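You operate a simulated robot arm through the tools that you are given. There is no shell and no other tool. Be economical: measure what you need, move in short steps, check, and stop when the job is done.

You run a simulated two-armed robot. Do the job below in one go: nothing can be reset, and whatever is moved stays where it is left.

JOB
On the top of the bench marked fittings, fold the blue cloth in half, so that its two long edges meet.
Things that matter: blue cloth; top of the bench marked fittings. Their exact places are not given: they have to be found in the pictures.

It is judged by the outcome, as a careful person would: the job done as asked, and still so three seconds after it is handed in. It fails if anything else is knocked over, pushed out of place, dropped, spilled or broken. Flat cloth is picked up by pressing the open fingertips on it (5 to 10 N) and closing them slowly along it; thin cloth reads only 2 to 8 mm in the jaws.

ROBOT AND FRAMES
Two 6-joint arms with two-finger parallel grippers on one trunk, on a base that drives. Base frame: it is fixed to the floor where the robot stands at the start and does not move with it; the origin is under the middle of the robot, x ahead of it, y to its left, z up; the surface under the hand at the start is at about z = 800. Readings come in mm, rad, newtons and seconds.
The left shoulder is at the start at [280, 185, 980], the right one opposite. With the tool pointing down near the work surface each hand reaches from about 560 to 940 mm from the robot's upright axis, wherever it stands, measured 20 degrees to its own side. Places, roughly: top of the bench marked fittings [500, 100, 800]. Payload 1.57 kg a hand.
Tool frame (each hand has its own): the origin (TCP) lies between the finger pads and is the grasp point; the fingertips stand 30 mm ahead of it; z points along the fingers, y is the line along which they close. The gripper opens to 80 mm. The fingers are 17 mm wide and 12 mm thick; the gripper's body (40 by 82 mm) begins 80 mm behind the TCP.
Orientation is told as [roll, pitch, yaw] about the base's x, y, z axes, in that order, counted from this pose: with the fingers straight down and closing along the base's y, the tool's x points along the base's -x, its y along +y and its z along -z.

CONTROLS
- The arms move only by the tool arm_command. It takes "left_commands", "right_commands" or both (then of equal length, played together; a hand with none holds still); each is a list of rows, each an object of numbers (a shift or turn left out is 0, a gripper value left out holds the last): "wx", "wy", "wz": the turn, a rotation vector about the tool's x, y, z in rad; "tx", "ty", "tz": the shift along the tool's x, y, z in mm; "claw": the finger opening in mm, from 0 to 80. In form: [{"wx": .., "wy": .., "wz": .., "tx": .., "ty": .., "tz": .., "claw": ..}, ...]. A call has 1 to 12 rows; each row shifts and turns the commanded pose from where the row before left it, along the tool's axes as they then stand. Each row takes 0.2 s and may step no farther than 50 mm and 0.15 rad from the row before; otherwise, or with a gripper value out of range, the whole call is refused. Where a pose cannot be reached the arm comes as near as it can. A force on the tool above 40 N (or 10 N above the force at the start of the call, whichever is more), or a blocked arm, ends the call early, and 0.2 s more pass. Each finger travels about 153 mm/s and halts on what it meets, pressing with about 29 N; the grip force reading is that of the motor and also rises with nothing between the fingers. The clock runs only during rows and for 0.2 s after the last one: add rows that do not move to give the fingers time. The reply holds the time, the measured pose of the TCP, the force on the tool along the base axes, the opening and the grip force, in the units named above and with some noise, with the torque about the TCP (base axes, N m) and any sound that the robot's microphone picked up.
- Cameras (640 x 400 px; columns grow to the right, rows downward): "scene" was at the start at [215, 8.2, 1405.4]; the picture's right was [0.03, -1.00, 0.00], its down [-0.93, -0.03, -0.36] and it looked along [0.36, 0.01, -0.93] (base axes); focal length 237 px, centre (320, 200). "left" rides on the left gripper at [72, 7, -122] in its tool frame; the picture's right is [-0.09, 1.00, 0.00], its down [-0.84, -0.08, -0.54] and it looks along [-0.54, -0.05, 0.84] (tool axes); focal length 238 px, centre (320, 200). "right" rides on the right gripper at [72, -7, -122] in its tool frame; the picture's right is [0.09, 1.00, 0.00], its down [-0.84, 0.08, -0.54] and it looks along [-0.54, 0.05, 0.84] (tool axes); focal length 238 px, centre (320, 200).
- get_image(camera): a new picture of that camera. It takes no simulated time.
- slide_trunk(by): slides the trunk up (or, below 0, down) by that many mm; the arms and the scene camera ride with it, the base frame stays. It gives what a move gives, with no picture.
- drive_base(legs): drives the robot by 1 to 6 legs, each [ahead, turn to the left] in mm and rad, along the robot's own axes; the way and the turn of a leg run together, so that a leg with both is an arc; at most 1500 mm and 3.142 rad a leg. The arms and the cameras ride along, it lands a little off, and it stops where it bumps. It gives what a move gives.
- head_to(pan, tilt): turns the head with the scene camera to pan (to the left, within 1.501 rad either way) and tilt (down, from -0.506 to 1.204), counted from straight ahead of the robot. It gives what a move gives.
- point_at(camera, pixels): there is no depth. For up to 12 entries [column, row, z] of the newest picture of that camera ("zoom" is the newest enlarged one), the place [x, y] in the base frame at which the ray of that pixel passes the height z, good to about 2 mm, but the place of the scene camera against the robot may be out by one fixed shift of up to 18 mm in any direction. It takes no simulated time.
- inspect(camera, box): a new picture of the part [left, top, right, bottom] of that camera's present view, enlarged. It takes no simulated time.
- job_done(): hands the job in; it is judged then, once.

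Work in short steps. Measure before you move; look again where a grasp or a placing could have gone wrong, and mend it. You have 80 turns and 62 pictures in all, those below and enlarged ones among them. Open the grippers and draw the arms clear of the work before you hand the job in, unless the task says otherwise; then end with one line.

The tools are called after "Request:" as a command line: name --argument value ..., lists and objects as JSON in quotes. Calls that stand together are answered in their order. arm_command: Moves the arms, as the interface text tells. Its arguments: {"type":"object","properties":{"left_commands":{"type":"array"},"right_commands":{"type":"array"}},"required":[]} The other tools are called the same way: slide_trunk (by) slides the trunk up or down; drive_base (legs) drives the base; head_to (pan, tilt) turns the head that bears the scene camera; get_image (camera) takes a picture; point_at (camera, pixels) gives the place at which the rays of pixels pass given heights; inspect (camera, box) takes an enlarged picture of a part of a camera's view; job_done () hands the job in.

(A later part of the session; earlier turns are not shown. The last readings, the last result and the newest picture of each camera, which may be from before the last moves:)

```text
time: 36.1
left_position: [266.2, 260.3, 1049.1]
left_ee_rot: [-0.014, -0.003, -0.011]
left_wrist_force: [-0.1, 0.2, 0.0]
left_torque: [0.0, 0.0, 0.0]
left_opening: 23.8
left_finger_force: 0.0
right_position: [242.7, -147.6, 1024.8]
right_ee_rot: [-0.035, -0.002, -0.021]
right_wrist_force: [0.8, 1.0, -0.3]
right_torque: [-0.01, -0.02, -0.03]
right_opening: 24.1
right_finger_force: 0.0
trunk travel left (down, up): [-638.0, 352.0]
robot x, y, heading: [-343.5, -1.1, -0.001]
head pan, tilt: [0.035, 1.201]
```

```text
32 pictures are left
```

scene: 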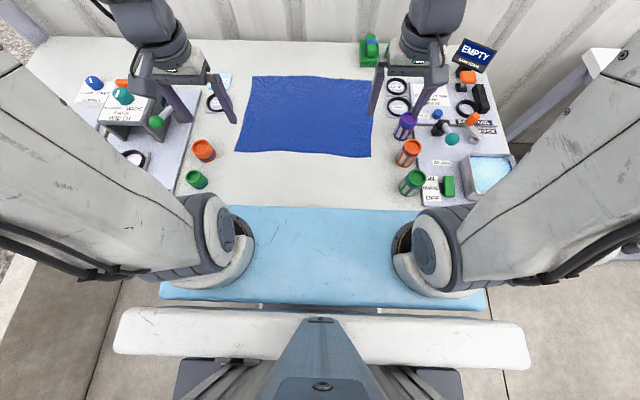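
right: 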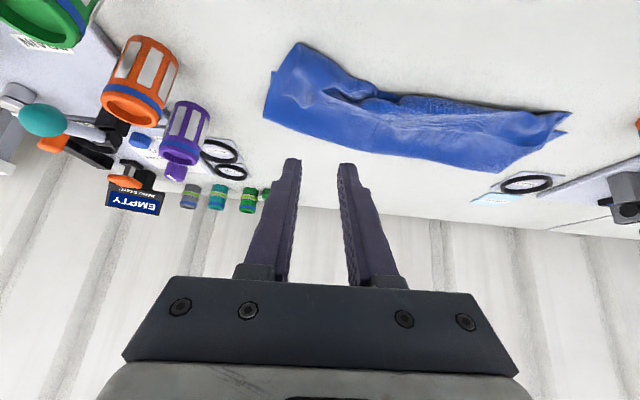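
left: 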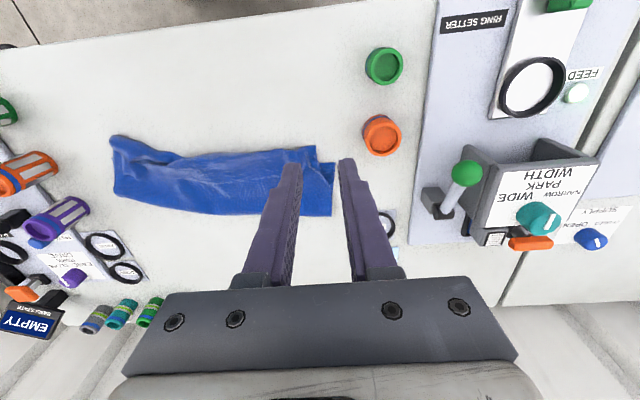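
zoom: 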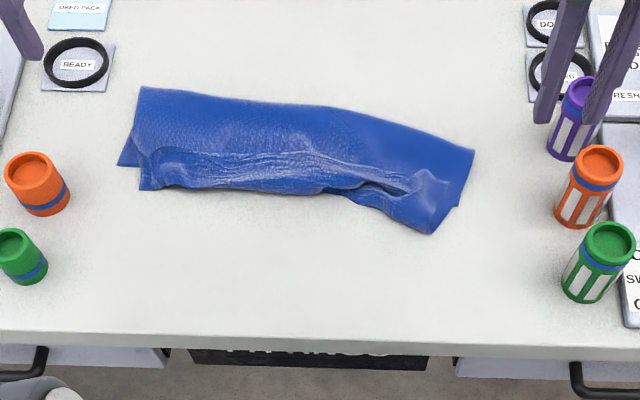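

A decent fold; the edges are a bit uneven at both ends. I enlarge each half strongly to see the layers.

Request:
inspect --camera "scene" --box '[300, 85, 380, 140]'

Request:
point_at --camera "zoom" --pixels '[[320, 200, 803]]'

Request:
inspect --camera "scene" --box '[225, 75, 325, 135]'

```text
7.27 times, centred on (340, 112) of scene
```

zoom: 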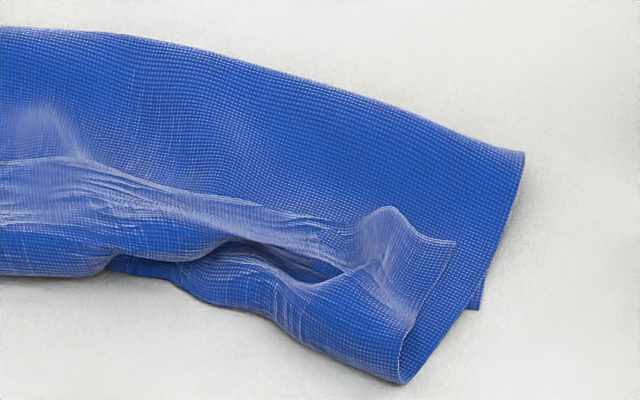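

```text
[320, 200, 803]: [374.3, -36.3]
```

```text
6.40 times, centred on (275, 105) of scene
```

zoom: 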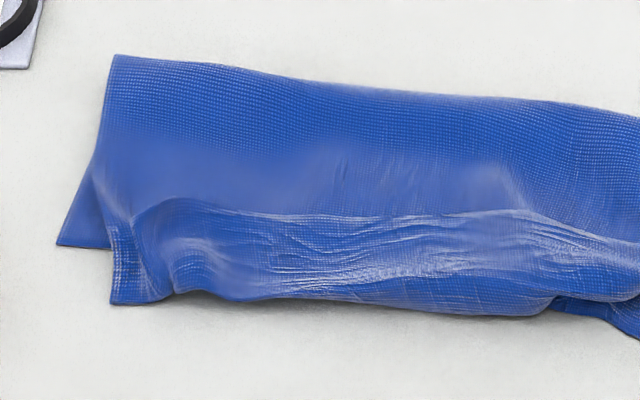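

The top layer seems to overshoot toward the robot and have its free edge flopped back on top. I bring both hand cameras over the ends for a closer look from the robot's side.

Request:
arm_command --left_commands '[{"ty": -20, "tz": 30}, {"ty": -20, "tz": 30}, {"tz": 30, "tx": -30}, {"tx": -25}]' --right_commands '[{"ty": 30, "tz": 25}, {"ty": 30, "tz": 20}, {"ty": 30, "tz": 20, "tx": -30}, {"tx": -30}]'

Request:
get_image --camera "left"

Request:
get_image --camera "right"

```text
time: 37.1
left_position: [322.8, 217.8, 960.4]
left_ee_rot: [-0.016, 0.0, -0.011]
left_wrist_force: [-0.7, -0.2, 0.2]
left_torque: [-0.03, -0.02, 0.01]
left_opening: 24.0
left_finger_force: 0.2
right_position: [304.3, -60.6, 955.8]
right_ee_rot: [-0.036, -0.001, -0.024]
right_wrist_force: [-0.3, -0.3, -0.1]
right_torque: [0.02, -0.01, 0.03]
right_opening: 24.0
right_finger_force: 0.2
trunk travel left (down, up): [-638.0, 352.0]
robot x, y, heading: [-341.8, 2.4, -0.001]
head pan, tilt: [0.035, 1.201]
```

```text
29 pictures are left
```

left: 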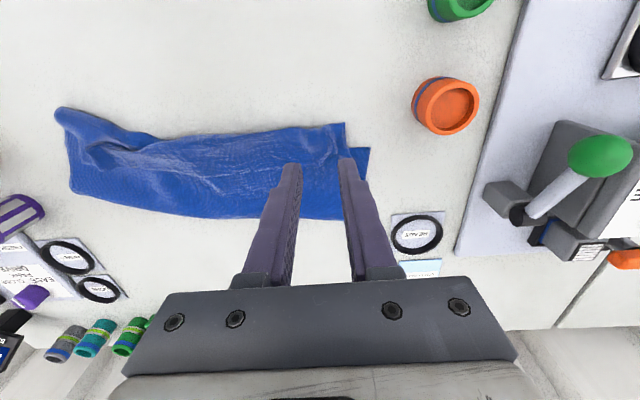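

```text
28 pictures are left
```

right: 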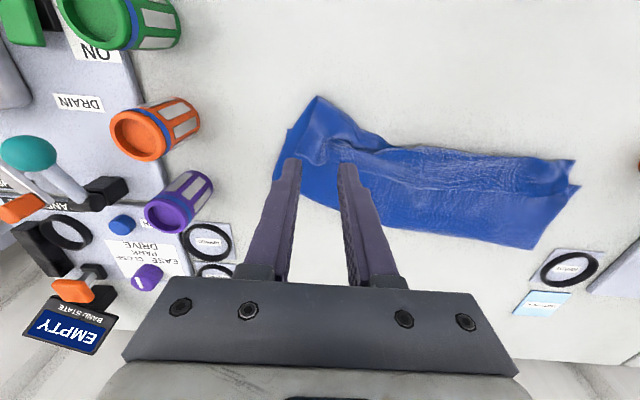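

I enlarge the cloth in both hand views.

Request:
inspect --camera "left" --box '[40, 90, 240, 230]'

Request:
point_at --camera "left" --pixels '[[58, 108, 803], [66, 157, 803], [75, 193, 803], [140, 210, 803], [190, 137, 803], [340, 220, 803], [370, 148, 803], [345, 122, 803]]'

Request:
inspect --camera "right" --box '[360, 120, 600, 260]'

Request:
point_at --camera "right" --pixels '[[575, 160, 803], [580, 185, 803], [533, 249, 803], [420, 146, 803], [500, 158, 803]]'

```text
2.86 times, centred on (140, 160) of left
```

zoom: 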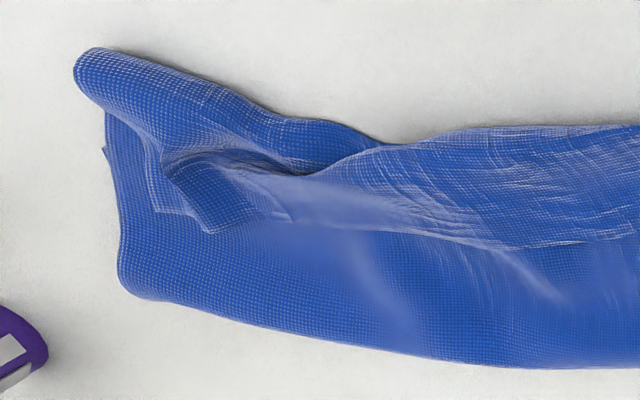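

```text
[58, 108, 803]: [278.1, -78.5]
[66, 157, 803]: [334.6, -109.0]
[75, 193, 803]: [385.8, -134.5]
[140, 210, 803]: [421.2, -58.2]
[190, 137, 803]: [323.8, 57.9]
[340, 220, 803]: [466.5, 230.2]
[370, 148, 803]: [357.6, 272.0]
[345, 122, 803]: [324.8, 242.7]
```

```text
2.67 times, centred on (480, 190) of right
```

zoom: 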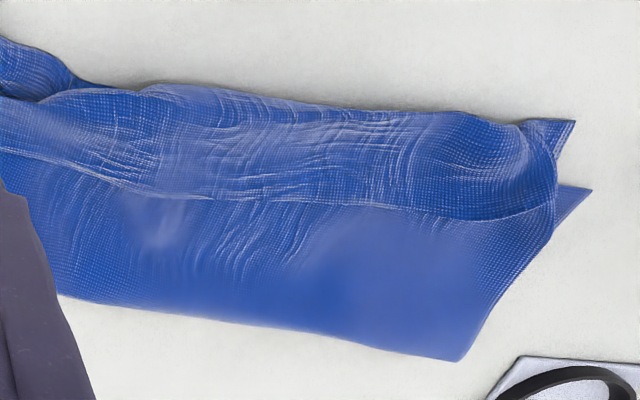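

```text
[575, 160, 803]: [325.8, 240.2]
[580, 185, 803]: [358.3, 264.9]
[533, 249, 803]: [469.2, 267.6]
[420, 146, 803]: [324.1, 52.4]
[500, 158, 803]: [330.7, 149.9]
```

A flap (the free edge) is flopped back on top, and the crease is skewed: left x≈469, right x≈386. I'll regrasp the flap edge with both hands, lay the cloth back out and refold with a better arc; first I locate the flap edge.

Request:
point_at --camera "left" --pixels '[[103, 171, 812], [82, 164, 808], [88, 148, 815], [130, 155, 812], [210, 176, 812], [175, 172, 812]]'

Request:
point_at --camera "right" --pixels '[[503, 192, 812], [529, 196, 812], [560, 190, 812], [565, 165, 812], [420, 187, 812]]'

```text
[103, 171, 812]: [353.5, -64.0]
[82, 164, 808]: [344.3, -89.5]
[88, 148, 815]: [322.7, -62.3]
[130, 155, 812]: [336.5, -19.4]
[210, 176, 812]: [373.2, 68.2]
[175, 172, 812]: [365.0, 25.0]
```

```text
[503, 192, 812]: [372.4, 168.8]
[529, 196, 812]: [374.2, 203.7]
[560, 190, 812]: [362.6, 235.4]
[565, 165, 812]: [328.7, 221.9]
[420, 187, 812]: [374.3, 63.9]
```

Flap edge: left about (374,204), right about (353,-64). I move over points just inside it and descend to z ≈ 848.

Request:
arm_command --left_commands '[{"tx": -22, "ty": -8, "claw": 40}, {"tx": -20, "ty": -6}, {"tz": 40}, {"tz": 40}, {"tz": 32}, {}]' --right_commands '[{"tx": -22, "ty": 3, "claw": 40}, {"tx": -20, "ty": 2}, {"tz": 40}, {"tz": 40}, {"tz": 28}, {}]'

Request:
get_image --camera "left"

Request:
get_image --camera "right"

```text
time: 38.5
left_position: [364.3, 200.7, 847.1]
left_ee_rot: [-0.016, -0.002, -0.012]
left_wrist_force: [0.1, -0.1, 0.3]
left_torque: [0.03, -0.01, 0.0]
left_opening: 40.3
left_finger_force: 0.0
right_position: [349.2, -60.5, 848.2]
right_ee_rot: [-0.036, -0.004, -0.024]
right_wrist_force: [-0.5, 0.2, -0.9]
right_torque: [-0.05, -0.01, 0.02]
right_opening: 40.3
right_finger_force: 0.0
trunk travel left (down, up): [-638.0, 352.0]
robot x, y, heading: [-341.8, -0.6, -0.002]
head pan, tilt: [0.035, 1.201]
```

```text
25 pictures are left
```

left: 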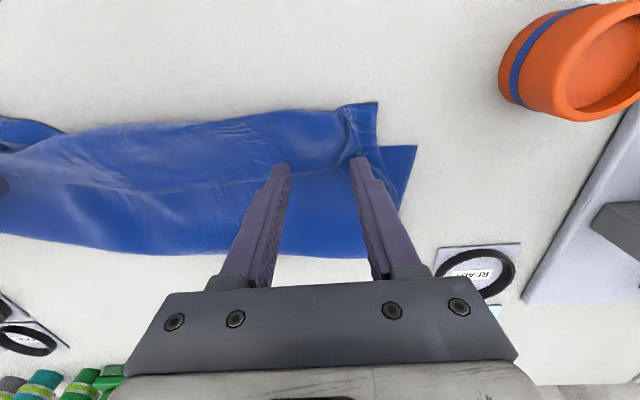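

```text
24 pictures are left
```

right: 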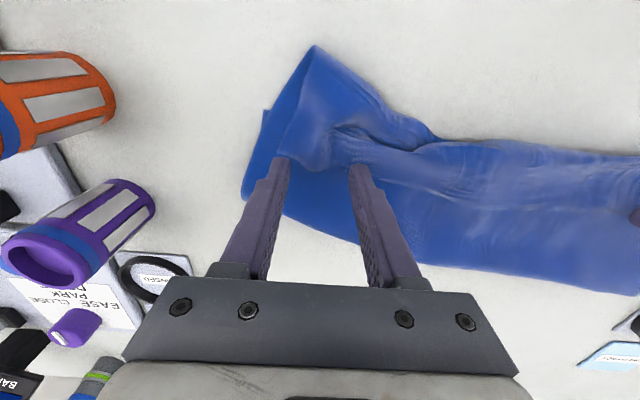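

The left tips are just inside the flap edge; the right tips are right on it, so I shift the right 10 mm toward the robot, then press both down gently.

Request:
arm_command --left_commands '[{}, {"tz": 4}, {"tz": 3}, {"tz": 2}, {}]' --right_commands '[{"tx": 10}, {"tz": 4}, {"tz": 3}, {"tz": 2}, {}]'

```text
time: 39.7
left_position: [362.0, 202.2, 840.0]
left_ee_rot: [-0.016, -0.001, -0.009]
left_wrist_force: [0.7, 0.1, -0.2]
left_torque: [-0.01, -0.03, -0.03]
left_opening: 40.0
left_finger_force: 0.0
right_position: [337.4, -60.9, 839.3]
right_ee_rot: [-0.036, -0.004, -0.024]
right_wrist_force: [0.3, 0.0, 0.6]
right_torque: [-0.01, 0.01, 0.0]
right_opening: 40.0
right_finger_force: 0.1
trunk travel left (down, up): [-638.0, 352.0]
robot x, y, heading: [-343.7, 1.0, 0.001]
head pan, tilt: [0.035, 1.201]
```

No contact at 840; continuing down.

Request:
arm_command --left_commands '[{"tz": 2}, {"tz": 1.5}, {"tz": 1}, {}]' --right_commands '[{"tz": 2}, {"tz": 1.5}, {"tz": 1}, {}]'

```text
time: 40.7
left_position: [362.6, 202.2, 835.6]
left_ee_rot: [-0.016, -0.004, -0.01]
left_wrist_force: [0.0, -0.3, 1.8]
left_torque: [0.01, 0.04, 0.02]
left_opening: 40.4
left_finger_force: 0.0
right_position: [338.7, -60.8, 834.8]
right_ee_rot: [-0.034, -0.003, -0.023]
right_wrist_force: [0.6, -0.4, 2.0]
right_torque: [0.04, 0.02, -0.01]
right_opening: 40.5
right_finger_force: 0.1
trunk travel left (down, up): [-638.0, 352.0]
robot x, y, heading: [-342.3, 0.3, -0.0]
head pan, tilt: [0.035, 1.201]
```

Light contact (about 2 N each). I press about 1 mm more and close slowly.

Request:
arm_command --left_commands '[{"tz": 1.2}, {"claw": 36}, {"claw": 32}, {"claw": 28}, {"claw": 24}, {"claw": 20}, {"claw": 16}, {"claw": 12}, {"claw": 8}, {"claw": 4}, {"claw": 0}, {}]' --right_commands '[{"tz": 1.2}, {"claw": 36}, {"claw": 32}, {"claw": 28}, {"claw": 24}, {"claw": 20}, {"claw": 16}, {"claw": 12}, {"claw": 8}, {"claw": 4}, {"claw": 0}, {}]'

Request:
get_image --camera "right"

Request:
get_image --camera "left"

```text
time: 43.3
left_position: [363.2, 201.2, 834.0]
left_ee_rot: [-0.016, -0.001, -0.011]
left_wrist_force: [0.7, 0.2, 3.1]
left_torque: [0.05, 0.04, 0.02]
left_opening: 0.0
left_finger_force: 20.7
right_position: [338.3, -61.1, 834.0]
right_ee_rot: [-0.034, -0.002, -0.022]
right_wrist_force: [0.4, -0.3, 4.3]
right_torque: [0.06, -0.01, 0.0]
right_opening: 2.7
right_finger_force: 24.0
trunk travel left (down, up): [-638.0, 352.0]
robot x, y, heading: [-342.7, -0.6, 0.002]
head pan, tilt: [0.035, 1.201]
```

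```text
23 pictures are left
```

right: 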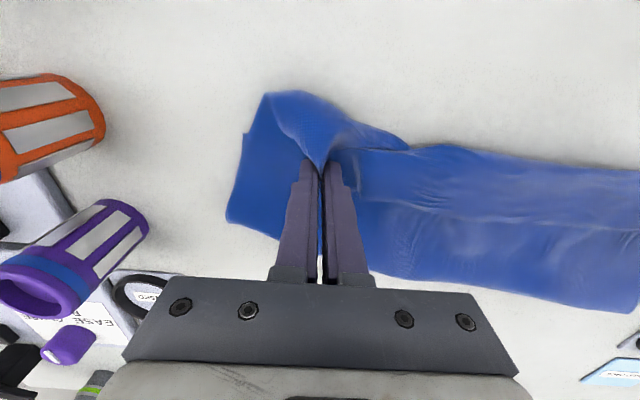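

```text
22 pictures are left
```

left: 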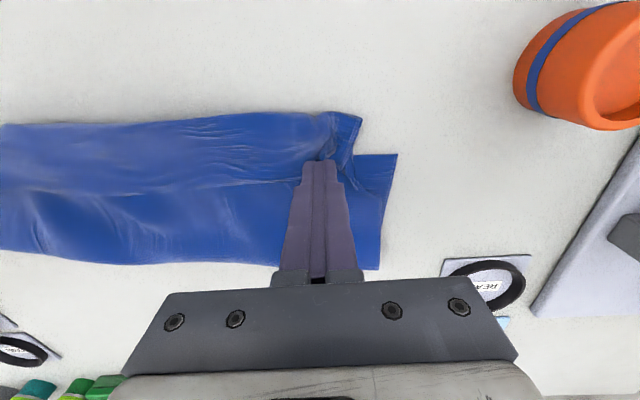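

The right holds (2.7 mm); the left slipped (0.0). I retry the left 8 mm nearer the robot with a firmer press.

Request:
arm_command --left_commands '[{"tz": -6}, {"claw": 40, "tx": 8}, {}, {"tz": 5}, {"tz": 2}, {"tz": 1}, {}]'

```text
time: 44.9
left_position: [355.4, 200.8, 832.7]
left_ee_rot: [-0.017, -0.005, -0.012]
left_wrist_force: [-0.8, 0.4, 12.5]
left_torque: [0.24, 0.05, 0.04]
left_opening: 40.1
left_finger_force: 0.0
right_position: [338.4, -61.1, 833.8]
right_ee_rot: [-0.035, -0.004, -0.021]
right_wrist_force: [-0.1, 0.9, 2.6]
right_torque: [0.02, -0.05, 0.01]
right_opening: 2.4
right_finger_force: 23.9
trunk travel left (down, up): [-638.0, 352.0]
robot x, y, heading: [-341.8, -0.5, -0.005]
head pan, tilt: [0.035, 1.201]
```

12.5 N is a bit firm; I ease 0.4 mm and close slowly.

Request:
arm_command --left_commands '[{"tz": -0.4}, {"claw": 36}, {"claw": 32}, {"claw": 28}, {"claw": 24}, {"claw": 20}, {"claw": 16}, {"claw": 12}, {"claw": 8}, {"claw": 4}, {"claw": 0}, {}]'

```text
time: 47.5
left_position: [354.1, 200.0, 832.6]
left_ee_rot: [-0.016, -0.004, -0.009]
left_wrist_force: [-2.6, -6.7, 11.3]
left_torque: [-0.17, 0.13, 0.11]
left_opening: 2.6
left_finger_force: 24.2
right_position: [338.0, -60.4, 834.9]
right_ee_rot: [-0.031, -0.003, -0.023]
right_wrist_force: [-0.2, 4.9, 2.9]
right_torque: [0.14, -0.02, -0.03]
right_opening: 2.8
right_finger_force: 24.1
trunk travel left (down, up): [-638.0, 352.0]
robot x, y, heading: [-343.3, 0.2, 0.005]
head pan, tilt: [0.035, 1.201]
```

Both hold (2.6 and 2.8 mm). I lift 100 mm with a slight move forward and check from the scene camera.

Request:
arm_command --left_commands '[{"tz": -20}, {"tz": -25}, {"tz": -25, "tx": -10}, {"tz": -25, "tx": -20}, {"tz": -15, "tx": -25}, {"tx": -25}, {}]' --right_commands '[{"tz": -20}, {"tz": -25}, {"tz": -25, "tx": -10}, {"tz": -25, "tx": -20}, {"tz": -15, "tx": -25}, {"tx": -25}, {}]'

Request:
inspect --camera "scene" --box '[190, 40, 430, 190]'

```text
time: 49.1
left_position: [434.3, 201.8, 941.4]
left_ee_rot: [-0.017, 0.0, -0.01]
left_wrist_force: [0.2, -3.0, 0.1]
left_torque: [-0.08, 0.02, -0.01]
left_opening: 2.8
left_finger_force: 24.1
right_position: [418.0, -59.2, 944.5]
right_ee_rot: [-0.035, -0.001, -0.023]
right_wrist_force: [0.1, 3.2, 0.4]
right_torque: [0.08, 0.02, -0.01]
right_opening: 2.7
right_finger_force: 23.5
trunk travel left (down, up): [-638.0, 352.0]
robot x, y, heading: [-345.3, -0.4, -0.002]
head pan, tilt: [0.035, 1.201]
```

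```text
2.67 times, centred on (310, 115) of scene
```

zoom: 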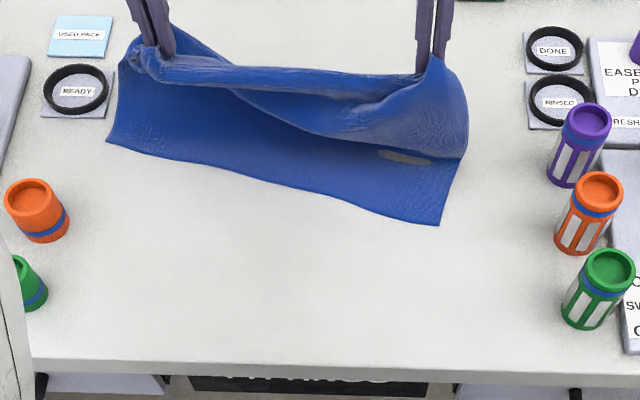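

The cloth now hangs cleanly, with the near edge on the bench from zoom (107,142) to (438,225). I measure that edge.

Request:
point_at --camera "zoom" --pixels '[[107, 142, 801], [180, 162, 801], [260, 178, 801], [350, 203, 801], [438, 225, 801], [463, 157, 801], [118, 95, 801], [75, 91, 803], [560, 101, 803]]'

```text
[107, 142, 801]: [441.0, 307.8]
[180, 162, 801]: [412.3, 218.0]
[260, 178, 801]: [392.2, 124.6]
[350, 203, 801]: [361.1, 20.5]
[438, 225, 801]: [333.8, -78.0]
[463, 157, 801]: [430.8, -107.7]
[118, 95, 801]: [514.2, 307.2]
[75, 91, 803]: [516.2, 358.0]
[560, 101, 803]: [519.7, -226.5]
```

After subtracting the camera shift, the lower near edge runs from right corner (323,-87) to left corner (430,299): the cloth is now turned about 15°. The right crease is 152 mm beyond that line, so I carry the hands to just past it (left 570,191; right 497,-67) at z ≈ 965.

Request:
arm_command --left_commands '[{"tx": -17, "ty": -1.4, "tz": -3}, {"tx": -17, "ty": -1.4, "tz": -3}, {"tx": -17, "ty": -1.4, "tz": -3}, {"tx": -17, "ty": -1.4, "tz": -3}, {"tx": -17, "ty": -1.4, "tz": -3}, {"tx": -17, "ty": -1.4, "tz": -3}, {"tx": -17, "ty": -1.4, "tz": -3}, {"tx": -17, "ty": -1.4, "tz": -3}, {}]' --right_commands '[{"tx": -9.9, "ty": -1, "tz": -2.6}, {"tx": -9.9, "ty": -1, "tz": -2.6}, {"tx": -9.9, "ty": -1, "tz": -2.6}, {"tx": -9.9, "ty": -1, "tz": -2.6}, {"tx": -9.9, "ty": -1, "tz": -2.6}, {"tx": -9.9, "ty": -1, "tz": -2.6}, {"tx": -9.9, "ty": -1, "tz": -2.6}, {"tx": -9.9, "ty": -1, "tz": -2.6}, {}]'

Request:
inspect --camera "scene" --box '[190, 30, 430, 180]'

```text
time: 51.1
left_position: [543.8, 191.7, 962.4]
left_ee_rot: [-0.016, -0.002, -0.012]
left_wrist_force: [-0.7, -4.1, -1.5]
left_torque: [-0.13, 0.05, 0.04]
left_opening: 2.8
left_finger_force: 23.8
left hand out of reach, approached as far as the arm can: row 7, 8
right_position: [496.4, -67.1, 964.9]
right_ee_rot: [-0.035, -0.002, -0.023]
right_wrist_force: [0.1, 4.2, -0.1]
right_torque: [0.13, -0.03, -0.03]
right_opening: 2.7
right_finger_force: 23.7
trunk travel left (down, up): [-638.0, 352.0]
robot x, y, heading: [-346.2, 1.4, 0.001]
head pan, tilt: [0.035, 1.201]
```

```text
2.67 times, centred on (310, 105) of scene
```

zoom: 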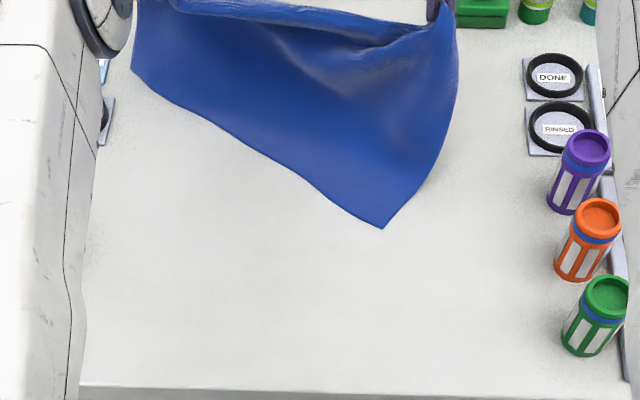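

The cloth slid and turned further (near edge now from zoom (132,70) to (383,228)), so the left grip didn't have the free length I assumed. I'll lay the cloth back flat near its starting place instead: drive 80 mm forward, then lower both hands at x ≈ 612.

Request:
drive_base --legs '[[80, 0]]'

Request:
arm_command --left_commands '[{"tz": 20, "tx": 2}, {"tz": 25, "tx": 2}, {"tz": 25, "tx": 3}, {"tz": 25, "tx": 3}, {"tz": 22, "tx": 2}, {}]' --right_commands '[{"tz": 20, "tx": -8}, {"tz": 25, "tx": -8}, {"tz": 25, "tx": -8}, {"tz": 25, "tx": -8}, {"tz": 22, "tx": -8}, {}]'

Request:
inspect --camera "scene" --box '[170, 40, 450, 215]'

```text
time: 52.2
left_position: [624.6, 190.8, 962.9]
left_ee_rot: [-0.016, -0.001, -0.012]
left_wrist_force: [-0.7, -3.5, 0.5]
left_torque: [-0.11, 0.02, 0.06]
left_opening: 2.7
left_finger_force: 24.5
right_position: [575.9, -67.2, 966.3]
right_ee_rot: [-0.035, -0.003, -0.022]
right_wrist_force: [0.8, 3.6, 0.5]
right_torque: [0.13, -0.06, -0.04]
right_opening: 2.5
right_finger_force: 24.2
trunk travel left (down, up): [-638.0, 352.0]
robot x, y, heading: [-262.9, -1.9, -0.002]
head pan, tilt: [0.035, 1.201]
```

```text
time: 53.6
left_position: [614.4, 189.6, 845.0]
left_ee_rot: [-0.017, -0.002, -0.011]
left_wrist_force: [-0.2, -3.7, 0.9]
left_torque: [-0.14, -0.02, 0.08]
left_opening: 2.6
left_finger_force: 23.7
right_position: [618.0, -72.4, 847.1]
right_ee_rot: [-0.035, -0.003, -0.022]
right_wrist_force: [-0.9, 4.0, -0.2]
right_torque: [0.11, 0.02, -0.02]
right_opening: 2.7
right_finger_force: 23.5
trunk travel left (down, up): [-638.0, 352.0]
robot x, y, heading: [-267.9, 0.2, -0.001]
head pan, tilt: [0.035, 1.201]
```

```text
2.29 times, centred on (310, 128) of scene
```

zoom: 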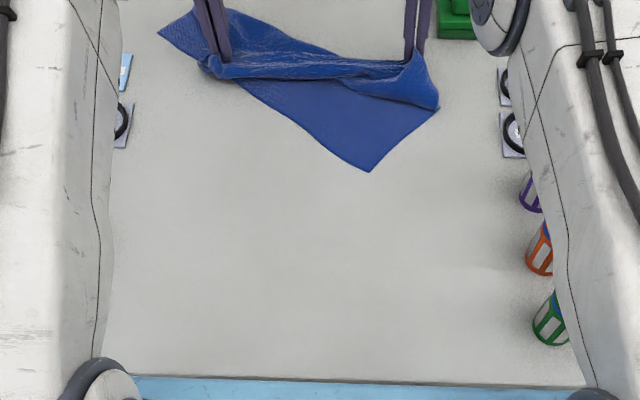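

The cloth slides easily, so dragging is unreliable. New plan: lift it to hang free from both hands, lay its bottom edge at the far side, and fold back over toward the far side – that way the held edge ends up lying naturally outward. I raise trunk and arms.

Request:
slide_trunk --by 150

Request:
arm_command --left_commands '[{"tz": -30}, {"tz": -30}, {"tz": -30}, {"tz": -30}, {"tz": -30}, {}, {}]' --right_commands '[{"tz": -30}, {"tz": -30}, {"tz": -30}, {"tz": -30}, {"tz": -30}, {}, {}]'

Request:
get_image --camera "scene"

```text
time: 55.4
left_position: [612.7, 190.7, 995.0]
left_ee_rot: [-0.015, -0.002, -0.011]
left_wrist_force: [1.3, -3.6, -1.1]
left_torque: [-0.15, 0.01, 0.05]
left_opening: 2.8
left_finger_force: 23.6
right_position: [618.7, -73.0, 998.1]
right_ee_rot: [-0.034, -0.003, -0.022]
right_wrist_force: [1.1, 3.2, -0.9]
right_torque: [0.13, 0.01, -0.06]
right_opening: 2.7
right_finger_force: 24.1
trunk travel left (down, up): [-788.0, 202.0]
robot x, y, heading: [-260.6, -5.3, -0.003]
head pan, tilt: [0.035, 1.201]
```

```text
time: 57.0
left_position: [613.4, 192.0, 1145.4]
left_ee_rot: [-0.017, 0.0, -0.011]
left_wrist_force: [0.1, -4.3, -0.7]
left_torque: [-0.15, 0.02, 0.07]
left_opening: 2.5
left_finger_force: 24.3
right_position: [602.8, -70.0, 1143.5]
right_ee_rot: [-0.035, -0.003, -0.023]
right_wrist_force: [0.2, 3.6, -0.9]
right_torque: [0.12, 0.0, -0.04]
right_opening: 2.6
right_finger_force: 23.9
right hand out of reach, approached as far as the arm can: row 4, 5
trunk travel left (down, up): [-788.0, 202.0]
robot x, y, heading: [-264.5, -4.2, -0.003]
head pan, tilt: [0.035, 1.201]
```

```text
18 pictures are left
```

scene: 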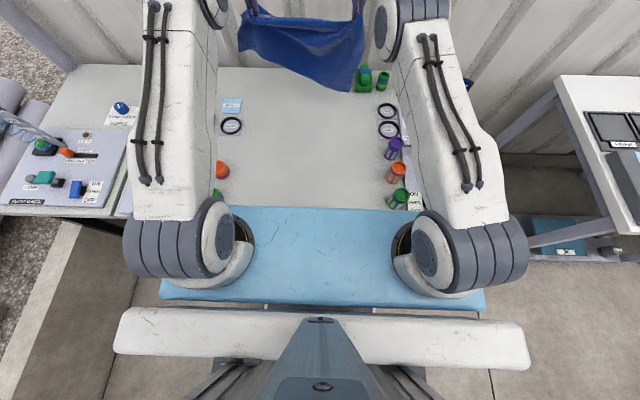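

The cloth hangs clear. I tilt the head up to look at it properly.

Request:
head_to --pan 0.0 --tilt 0.75

Request:
inspect --camera "scene" --box '[190, 80, 450, 260]'

```text
time: 57.9
left_position: [612.6, 192.3, 1145.0]
left_ee_rot: [-0.015, 0.0, -0.011]
left_wrist_force: [-1.5, -4.5, 0.2]
left_torque: [-0.13, 0.0, 0.08]
left_opening: 2.6
left_finger_force: 23.9
right_position: [603.2, -71.1, 1143.0]
right_ee_rot: [-0.035, -0.004, -0.023]
right_wrist_force: [-0.1, 4.7, -0.3]
right_torque: [0.18, 0.03, -0.06]
right_opening: 2.5
right_finger_force: 24.2
trunk travel left (down, up): [-788.0, 202.0]
robot x, y, heading: [-263.7, -2.0, 0.004]
head pan, tilt: [0.0, 0.75]
```

```text
2.22 times, centred on (320, 170) of scene
```

zoom: 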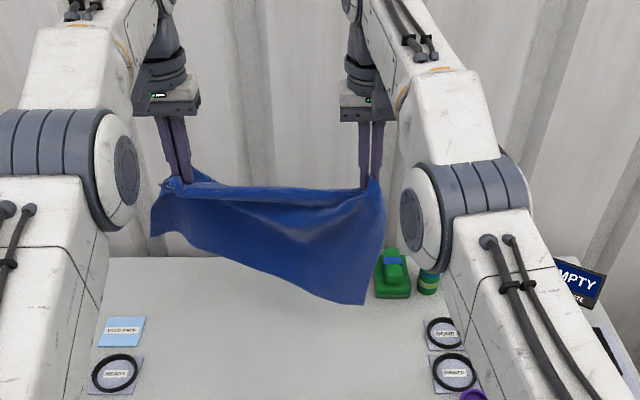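

The left hand pinched a point in the middle of the left side rather than the far edge; the right holds the far edge properly. I'll lay the cloth down with room to spread (back 120 mm, lower, then forward), and then regrasp on the left.

Request:
drive_base --legs '[[-120, 0]]'

Request:
slide_trunk --by -150

Request:
arm_command --left_commands '[{"tz": 30}, {"tz": 30}, {"tz": 25}, {}]' --right_commands '[{"tz": 30}, {"tz": 30}, {"tz": 25}, {}]'

Request:
drive_base --legs '[[110, 0]]'

Request:
arm_command --left_commands '[{"tz": 25}, {"tz": 25}, {"tz": 12}, {}, {"claw": 20}, {"claw": 40}, {"tz": -20}, {"tz": -40}, {"tz": -40}, {"tx": 40}]' --right_commands '[{"tz": 25}, {"tz": 25}, {"tz": 12}, {}, {}, {}, {}, {}, {}, {}]'

Request:
inspect --camera "scene" --box '[190, 100, 450, 280]'

Request:
get_image --camera "left"

```text
time: 59.1
left_position: [491.2, 192.7, 1145.8]
left_ee_rot: [-0.015, -0.002, -0.01]
left_wrist_force: [-0.8, -4.7, -0.4]
left_torque: [-0.13, 0.05, 0.07]
left_opening: 2.9
left_finger_force: 24.0
right_position: [482.7, -70.3, 1143.2]
right_ee_rot: [-0.035, -0.003, -0.023]
right_wrist_force: [0.6, 4.2, 0.1]
right_torque: [0.13, 0.05, -0.08]
right_opening: 2.7
right_finger_force: 24.0
trunk travel left (down, up): [-788.0, 202.0]
robot x, y, heading: [-385.0, 2.5, 0.001]
head pan, tilt: [0.0, 0.75]
```

```text
time: 60.8
left_position: [491.4, 192.6, 994.5]
left_ee_rot: [-0.016, -0.003, -0.01]
left_wrist_force: [0.2, -3.8, 0.1]
left_torque: [-0.15, 0.01, 0.07]
left_opening: 2.6
left_finger_force: 23.5
right_position: [482.1, -69.6, 994.2]
right_ee_rot: [-0.035, -0.003, -0.023]
right_wrist_force: [-0.5, 3.6, -0.5]
right_torque: [0.16, -0.03, -0.01]
right_opening: 2.9
right_finger_force: 23.9
trunk travel left (down, up): [-638.0, 352.0]
robot x, y, heading: [-384.4, -2.3, -0.002]
head pan, tilt: [0.0, 0.75]
```

```text
time: 61.8
left_position: [492.2, 192.2, 910.1]
left_ee_rot: [-0.016, -0.003, -0.011]
left_wrist_force: [0.9, -3.8, 0.3]
left_torque: [-0.1, 0.03, 0.06]
left_opening: 2.9
left_finger_force: 23.6
right_position: [498.2, -70.1, 910.9]
right_ee_rot: [-0.035, 0.001, -0.022]
right_wrist_force: [-0.6, 4.3, 0.3]
right_torque: [0.08, 0.02, -0.04]
right_opening: 2.5
right_finger_force: 23.7
right hand out of reach, approached as far as the arm can: row 1, 2, 3
trunk travel left (down, up): [-638.0, 352.0]
robot x, y, heading: [-381.5, -0.9, -0.008]
head pan, tilt: [0.0, 0.75]
```

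```text
time: 63.0
left_position: [600.0, 191.9, 910.3]
left_ee_rot: [-0.016, -0.002, -0.008]
left_wrist_force: [0.5, -3.9, 0.1]
left_torque: [-0.08, -0.02, 0.03]
left_opening: 2.5
left_finger_force: 24.0
right_position: [607.4, -69.0, 911.5]
right_ee_rot: [-0.034, 0.0, -0.02]
right_wrist_force: [-0.5, 3.2, 0.5]
right_torque: [0.08, 0.0, 0.0]
right_opening: 2.6
right_finger_force: 24.1
trunk travel left (down, up): [-638.0, 352.0]
robot x, y, heading: [-273.5, -1.1, -0.001]
head pan, tilt: [0.0, 0.75]
```

```text
time: 65.2
left_position: [560.8, 193.8, 948.4]
left_ee_rot: [-0.014, -0.004, -0.008]
left_wrist_force: [0.0, 0.3, -0.3]
left_torque: [0.04, 0.04, 0.01]
left_opening: 40.0
left_finger_force: 0.0
right_position: [614.0, -69.3, 851.1]
right_ee_rot: [-0.034, -0.001, -0.021]
right_wrist_force: [-0.4, 0.0, -0.8]
right_torque: [0.0, 0.02, 0.0]
right_opening: 2.6
right_finger_force: 24.2
right hand out of reach, approached as far as the arm can: row 1, 3
trunk travel left (down, up): [-638.0, 352.0]
robot x, y, heading: [-275.5, -3.5, 0.0]
head pan, tilt: [0.0, 0.75]
```

```text
2.22 times, centred on (320, 190) of scene
```

zoom: 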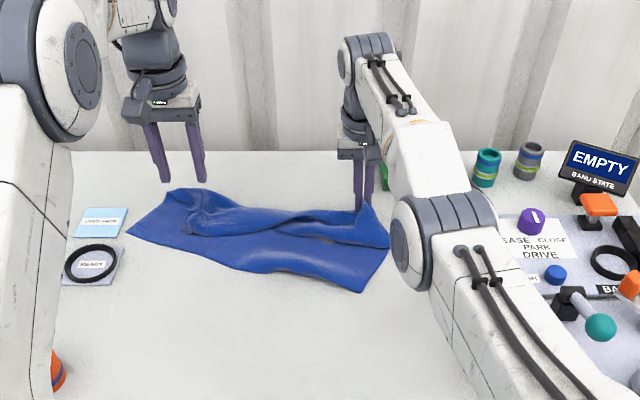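

```text
15 pictures are left
```

left: 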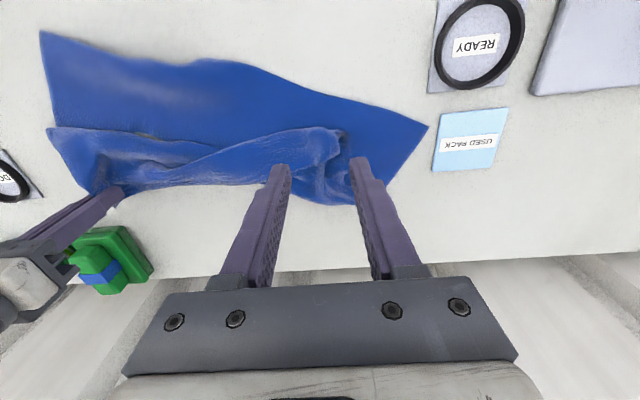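

The near edge is clean and free, from left-image (42,32) to (427,125). I'll instead grasp its two corners and hang the cloth from it, so gravity opens everything. I measure that edge.

Request:
point_at --camera "left" --pixels '[[427, 125, 802], [380, 109, 802], [340, 96, 802], [250, 66, 802], [170, 66, 802], [100, 52, 802], [42, 32, 802], [55, 128, 806]]'

```text
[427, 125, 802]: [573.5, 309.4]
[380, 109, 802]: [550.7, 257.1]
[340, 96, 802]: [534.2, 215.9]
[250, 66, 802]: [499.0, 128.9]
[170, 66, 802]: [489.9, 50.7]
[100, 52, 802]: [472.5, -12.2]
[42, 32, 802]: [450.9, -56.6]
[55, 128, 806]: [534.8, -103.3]
```

Left corner (573,309), right corner (451,-57). I release the right, and bring both hands over points 35 mm in from the corners (left 572,273; right 471,-27), yawed 0.32 to match the edge, and descend to z ≈ 845.

Request:
arm_command --left_commands '[{"tx": -5, "ty": 30}, {"tx": -6, "ty": 30}, {"ty": 19}, {"wz": 0.11}, {"wz": 0.11}, {"wz": 0.1}, {}, {}, {"tz": 35}, {"tz": 35}, {"tz": 33}, {}]' --right_commands '[{"claw": 20}, {"claw": 40, "tz": -20}, {"tz": -40}, {"tz": -40, "tx": 20}, {"tx": 42, "ty": 14}, {"tx": 42, "ty": 14}, {"tx": 39, "ty": 14}, {"wz": 0.11, "tz": 20}, {"wz": 0.11, "tz": 30}, {"wz": 0.11, "tz": 30}, {"tz": 26}, {}]'

Request:
get_image --camera "left"

Request:
get_image --camera "right"

```text
time: 67.8
left_position: [573.3, 269.9, 844.2]
left_ee_rot: [-0.013, -0.008, -0.331]
left_wrist_force: [-0.5, 0.7, -0.4]
left_torque: [-0.02, 0.02, -0.01]
left_opening: 39.9
left_finger_force: 0.2
right_position: [608.5, -46.5, 853.5]
right_ee_rot: [-0.034, -0.008, -0.35]
right_wrist_force: [-0.1, 0.0, 0.2]
right_torque: [-0.02, 0.0, -0.03]
right_opening: 39.7
right_finger_force: 0.1
right hand out of reach, approached as far as the arm can: row 3, 4, 5, 6, 7, 8, 9, 10
trunk travel left (down, up): [-638.0, 352.0]
robot x, y, heading: [-273.8, 1.9, -0.003]
head pan, tilt: [0.0, 0.75]
```

```text
14 pictures are left
```

left: 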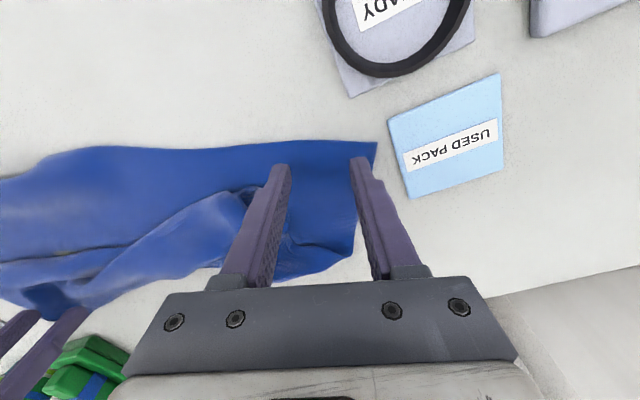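

```text
13 pictures are left
```

right: 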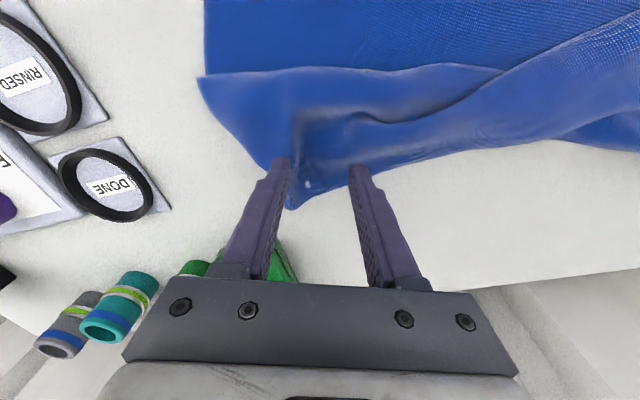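

The left fingers sit well at the near-left corner. The right arm stalled at its reach limit, so I unyaw it and move it back in small steps at low height while the left presses.

Request:
arm_command --left_commands '[{"tx": 2}, {"tz": 5}, {"tz": 4}, {"tz": 2}, {"tz": 1.5}, {}, {}, {}]' --right_commands '[{"wz": -0.11}, {"wz": -0.11}, {"wz": -0.11}, {"tx": 20, "tz": -10}, {"tx": 25, "tz": -10}, {"tx": 30, "tz": -10}, {"tx": 30}, {}]'

```text
time: 69.6
left_position: [572.3, 271.3, 831.9]
left_ee_rot: [-0.014, -0.009, -0.329]
left_wrist_force: [0.5, 1.0, 3.9]
left_torque: [0.07, -0.05, 0.01]
left_opening: 40.2
left_finger_force: 0.4
right_position: [599.4, -26.7, 884.3]
right_ee_rot: [-0.035, -0.001, -0.021]
right_wrist_force: [0.1, 0.4, -1.0]
right_torque: [0.05, -0.01, 0.03]
right_opening: 39.9
right_finger_force: 0.0
right hand out of reach, approached as far as the arm can: row 4, 5, 6, 7
trunk travel left (down, up): [-638.0, 352.0]
robot x, y, heading: [-276.5, -1.8, 0.003]
head pan, tilt: [0.0, 0.75]
```

The right stays near x≈600 and drifts inward; I try moving it outward (-y) and up first to free the joint, while the left closes slowly on its corner.

Request:
arm_command --left_commands '[{"tz": 0.8}, {"claw": 36}, {"claw": 32}, {"claw": 28}, {"claw": 24}, {"claw": 20}, {"claw": 16}, {"claw": 12}, {"claw": 8}, {"claw": 4}, {"claw": 0}, {}]' --right_commands '[{"ty": -30, "tz": -20}, {"ty": -30, "tz": -20}, {"ty": -30, "tz": -20}, {"ty": -30}, {"ty": -30}, {"tx": 30}, {"tx": 30}, {"tx": 30}, {"tx": 30}, {"tx": 30}, {}, {}]'

```text
time: 72.2
left_position: [571.2, 272.1, 831.0]
left_ee_rot: [-0.016, -0.009, -0.328]
left_wrist_force: [1.3, 3.6, 12.6]
left_torque: [0.08, -0.05, -0.01]
left_opening: 0.0
left_finger_force: 21.2
right_position: [612.1, -170.8, 953.1]
right_ee_rot: [-0.034, 0.0, -0.02]
right_wrist_force: [-0.4, -0.5, -0.2]
right_torque: [0.0, 0.01, 0.0]
right_opening: 40.0
right_finger_force: 0.0
right hand out of reach, approached as far as the arm can: row 1, 2, 4, 6, 7, 8, 9, 10
trunk travel left (down, up): [-638.0, 352.0]
robot x, y, heading: [-276.3, 0.0, 0.002]
head pan, tilt: [0.0, 0.75]
```

The left slipped (0.0) and the right is still stuck in its joint branch. I reset the left 8 mm further onto the cloth, and try tilting the right wrist to free it.

Request:
arm_command --left_commands '[{"tz": -7}, {"claw": 40}, {"tx": -8, "ty": -4}, {}, {"tz": 4}, {"tz": 2}, {"tz": 1}, {}]' --right_commands '[{"wy": -0.15}, {"wy": -0.15}, {"wy": -0.15}, {"tx": 30}, {"tx": 30}, {"tx": 30}, {"tx": 30}, {}]'

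Request:
get_image --camera "left"

```text
time: 74.0
left_position: [577.6, 265.7, 831.7]
left_ee_rot: [-0.015, -0.008, -0.328]
left_wrist_force: [-0.9, -0.2, 7.0]
left_torque: [0.16, -0.02, 0.02]
left_opening: 40.2
left_finger_force: 0.1
right_position: [695.8, -163.1, 980.5]
right_ee_rot: [-0.037, -0.398, -0.008]
right_wrist_force: [0.1, -0.2, -0.2]
right_torque: [-0.01, -0.01, 0.0]
right_opening: 40.1
right_finger_force: 0.0
right hand out of reach, approached as far as the arm can: row 1, 2, 3, 4, 5, 6, 7
trunk travel left (down, up): [-638.0, 352.0]
robot x, y, heading: [-273.1, 2.3, -0.001]
head pan, tilt: [0.0, 0.75]
```

```text
12 pictures are left
```

left: 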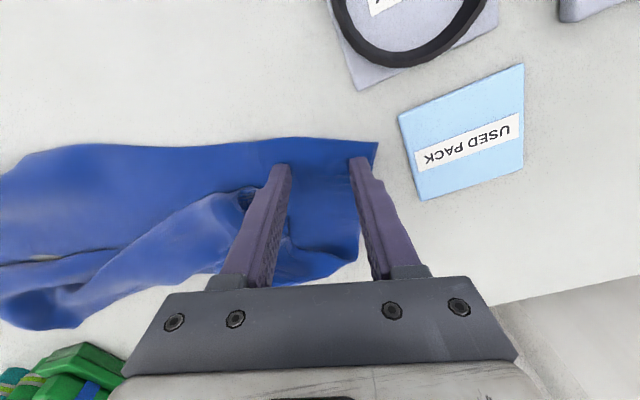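

The right wrist is pinned, which looks like a wrong elbow branch taken when I lifted high. I look at both arms' shapes, and close the left slowly (7 N press).

Request:
arm_command --left_commands '[{"tz": 0.3}, {"claw": 36}, {"claw": 32}, {"claw": 28}, {"claw": 24}, {"claw": 20}, {"claw": 16}, {"claw": 12}, {"claw": 8}, {"claw": 4}, {"claw": 0}, {}]' --right_commands '[{"wy": 0.13}, {"wy": 0.13}, {"wy": 0.13}, {}, {}, {}, {}, {}, {}, {}, {}, {}]'

Request:
get_image --camera "scene"

```text
time: 76.6
left_position: [577.5, 264.0, 831.5]
left_ee_rot: [-0.013, -0.009, -0.329]
left_wrist_force: [1.1, -0.9, 15.3]
left_torque: [0.03, 0.03, 0.04]
left_opening: 1.9
left_finger_force: 23.3
right_position: [625.6, -164.9, 966.6]
right_ee_rot: [-0.037, -0.075, -0.018]
right_wrist_force: [0.2, -0.4, -0.7]
right_torque: [0.0, 0.0, -0.02]
right_opening: 40.3
right_finger_force: 0.0
right hand out of reach, approached as far as the arm can: row 1, 2, 3
trunk travel left (down, up): [-638.0, 352.0]
robot x, y, heading: [-279.4, -1.5, -0.002]
head pan, tilt: [0.0, 0.75]
```

```text
11 pictures are left
```

scene: 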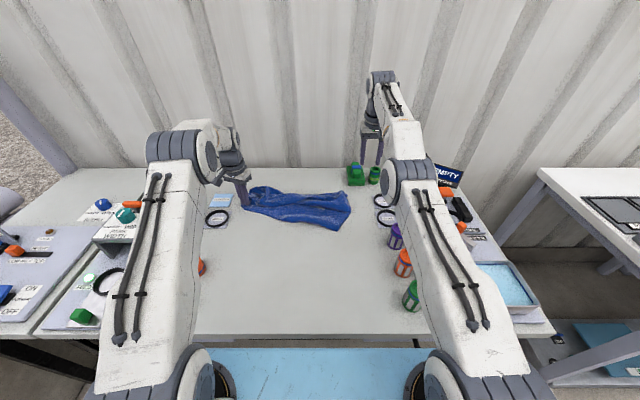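

The left now holds its corner (1.9 mm). The right arm is in an elbow-down shape (elbow at (410,180)), so I raise the trunk 150 mm, back off 120 mm, and swing the right arm out straight, then up and in, to bring its elbow up again.

Request:
slide_trunk --by 150

Request:
drive_base --legs '[[-120, 0]]'

Request:
arm_command --right_commands '[{"tx": -45}, {"tx": -45}, {"tz": -45}, {"tz": -45}, {"tz": -45}, {"tz": -40, "tx": 25}, {"tx": 45}, {"tx": 45}, {"tx": 45}, {"tx": 45}, {"tx": 45}, {}]'

Request:
get_image --camera "scene"

```text
time: 78.4
left_position: [577.1, 264.6, 981.3]
left_ee_rot: [-0.014, -0.007, -0.329]
left_wrist_force: [0.6, -0.6, 0.0]
left_torque: [0.0, 0.02, 0.01]
left_opening: 1.9
left_finger_force: 23.8
right_position: [627.7, -163.8, 1117.2]
right_ee_rot: [-0.037, -0.072, -0.019]
right_wrist_force: [-0.7, 0.4, 1.4]
right_torque: [0.0, 0.01, 0.02]
right_opening: 40.2
right_finger_force: 0.1
trunk travel left (down, up): [-788.0, 202.0]
robot x, y, heading: [-271.5, 0.2, -0.002]
head pan, tilt: [0.0, 0.75]
```

```text
time: 79.6
left_position: [456.8, 264.8, 980.5]
left_ee_rot: [-0.013, -0.006, -0.332]
left_wrist_force: [-0.2, 0.2, -0.6]
left_torque: [0.0, 0.01, 0.01]
left_opening: 1.9
left_finger_force: 23.6
right_position: [504.5, -165.4, 1116.4]
right_ee_rot: [-0.035, -0.073, -0.02]
right_wrist_force: [-0.1, 0.6, -0.2]
right_torque: [0.03, 0.06, -0.03]
right_opening: 40.1
right_finger_force: 0.2
trunk travel left (down, up): [-788.0, 202.0]
robot x, y, heading: [-392.1, 0.6, -0.003]
head pan, tilt: [0.0, 0.75]
```

```text
time: 82.2
left_position: [455.4, 263.5, 980.7]
left_ee_rot: [-0.014, -0.008, -0.33]
left_wrist_force: [0.5, -0.4, -0.3]
left_torque: [0.0, -0.02, 0.03]
left_opening: 2.2
left_finger_force: 23.4
right_position: [301.7, -154.2, 1274.9]
right_ee_rot: [-0.035, -0.075, -0.018]
right_wrist_force: [-1.3, 0.1, -0.1]
right_torque: [0.02, 0.0, 0.02]
right_opening: 40.1
right_finger_force: 0.0
right hand out of reach, approached as far as the arm can: row 1, 2, 3, 4, 5, 6, 7, 8
trunk travel left (down, up): [-788.0, 202.0]
robot x, y, heading: [-393.6, 0.5, -0.006]
head pan, tilt: [0.0, 0.75]
```

```text
10 pictures are left
```

scene: 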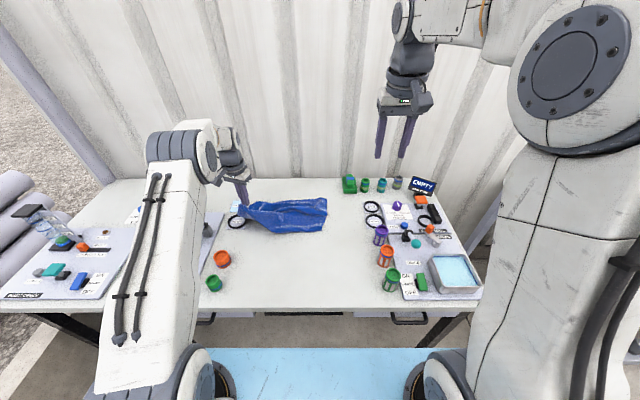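

The right elbow is up again. I find the near-right corner, seen at about (318,232), with the far-right end near (327,200).

Request:
point_at --camera "scene" --pixels '[[318, 232, 802], [327, 200, 802], [285, 233, 802]]'

Request:
slide_trunk --by -135

Request:
arm_command --right_commands '[{"tx": -40, "ty": 25}, {"tx": -30, "ty": 25}, {"ty": 25, "tz": 40}, {"tz": 45, "ty": 10}, {"tz": 45}, {"wy": 0.07}, {}]'

Request:
get_image --camera "right"

```text
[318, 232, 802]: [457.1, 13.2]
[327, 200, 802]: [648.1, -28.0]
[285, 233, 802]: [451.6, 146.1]
```

```text
time: 83.8
left_position: [456.6, 264.8, 846.7]
left_ee_rot: [-0.013, -0.007, -0.33]
left_wrist_force: [0.7, 0.4, -0.6]
left_torque: [0.01, 0.0, 0.03]
left_opening: 2.0
left_finger_force: 23.4
right_position: [301.3, -155.5, 1139.2]
right_ee_rot: [-0.034, -0.074, -0.02]
right_wrist_force: [-0.3, -0.6, -0.3]
right_torque: [-0.01, -0.01, -0.01]
right_opening: 40.0
right_finger_force: 0.1
trunk travel left (down, up): [-653.0, 337.0]
robot x, y, heading: [-397.0, 1.0, 0.001]
head pan, tilt: [0.0, 0.75]
```

```text
time: 85.5
left_position: [456.6, 264.0, 846.3]
left_ee_rot: [-0.014, -0.006, -0.329]
left_wrist_force: [0.1, 0.2, -0.2]
left_torque: [0.02, 0.01, 0.0]
left_opening: 2.1
left_finger_force: 23.8
right_position: [383.3, -76.1, 1012.2]
right_ee_rot: [-0.035, -0.005, -0.021]
right_wrist_force: [-0.5, -0.5, -0.3]
right_torque: [-0.01, -0.01, 0.02]
right_opening: 40.1
right_finger_force: 0.1
trunk travel left (down, up): [-653.0, 337.0]
robot x, y, heading: [-390.1, 0.7, -0.003]
head pan, tilt: [0.0, 0.75]
```

```text
9 pictures are left
```

right: 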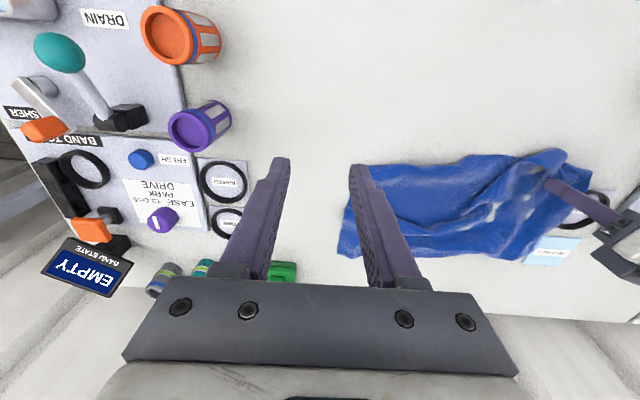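

The cloth's right end lies near the right-hand finger: near corner about (353,168), near edge running to the left hand at (550,155). I measure these.

Request:
point_at --camera "right" --pixels '[[353, 166, 802], [400, 164, 802], [460, 158, 804], [350, 190, 802], [338, 250, 802], [440, 253, 802], [525, 257, 802]]'

```text
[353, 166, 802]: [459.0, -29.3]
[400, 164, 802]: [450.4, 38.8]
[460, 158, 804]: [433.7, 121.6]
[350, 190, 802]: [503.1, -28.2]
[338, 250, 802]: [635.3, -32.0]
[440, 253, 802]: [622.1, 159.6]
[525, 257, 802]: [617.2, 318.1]
```

Near-right corner is about (459,-30). I move the right hand to (469,3) and descend to z ≈ 846.

Request:
arm_command --right_commands '[{"tx": -30, "ty": 26}, {"tx": -28, "ty": 26}, {"tx": -28, "ty": 26}, {"tz": 45}, {"tz": 45}, {"tz": 45}, {"tz": 30}, {}]'

Request:
inspect --camera "right" --box '[200, 90, 600, 290]'

```text
time: 87.2
left_position: [456.8, 264.4, 846.6]
left_ee_rot: [-0.016, -0.008, -0.328]
left_wrist_force: [0.0, -0.1, -0.5]
left_torque: [-0.02, 0.01, 0.02]
left_opening: 1.9
left_finger_force: 23.9
right_position: [455.4, -10.4, 840.5]
right_ee_rot: [-0.035, -0.006, -0.022]
right_wrist_force: [-0.4, 0.3, -0.3]
right_torque: [0.02, 0.01, -0.01]
right_opening: 39.9
right_finger_force: 0.0
right hand out of reach, approached as far as the arm can: row 3
trunk travel left (down, up): [-653.0, 337.0]
robot x, y, heading: [-395.4, -2.5, -0.005]
head pan, tilt: [0.0, 0.75]
```

```text
1.60 times, centred on (400, 190) of right
```

zoom: 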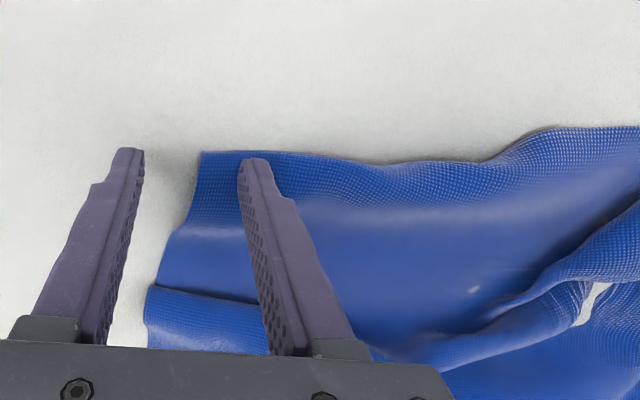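

The corner lies between the fingers, so I shift the right hand 36 mm toward +y and 9 mm outward, then press.

Request:
arm_command --right_commands '[{"ty": 18, "tx": -5}, {"ty": 18, "tx": -4}, {}, {"tz": 4}, {"tz": 3}, {"tz": 1}, {}]'

```text
time: 88.8
left_position: [456.5, 264.2, 847.3]
left_ee_rot: [-0.014, -0.008, -0.33]
left_wrist_force: [0.6, -0.3, -0.1]
left_torque: [0.02, -0.01, 0.01]
left_opening: 2.1
left_finger_force: 23.8
right_position: [463.6, 25.9, 833.6]
right_ee_rot: [-0.033, -0.006, -0.021]
right_wrist_force: [-1.7, 0.5, 11.3]
right_torque: [0.4, 0.05, 0.07]
right_opening: 40.3
right_finger_force: 0.0
trunk travel left (down, up): [-653.0, 337.0]
robot x, y, heading: [-392.9, -1.7, -0.0]
head pan, tilt: [0.0, 0.75]
```

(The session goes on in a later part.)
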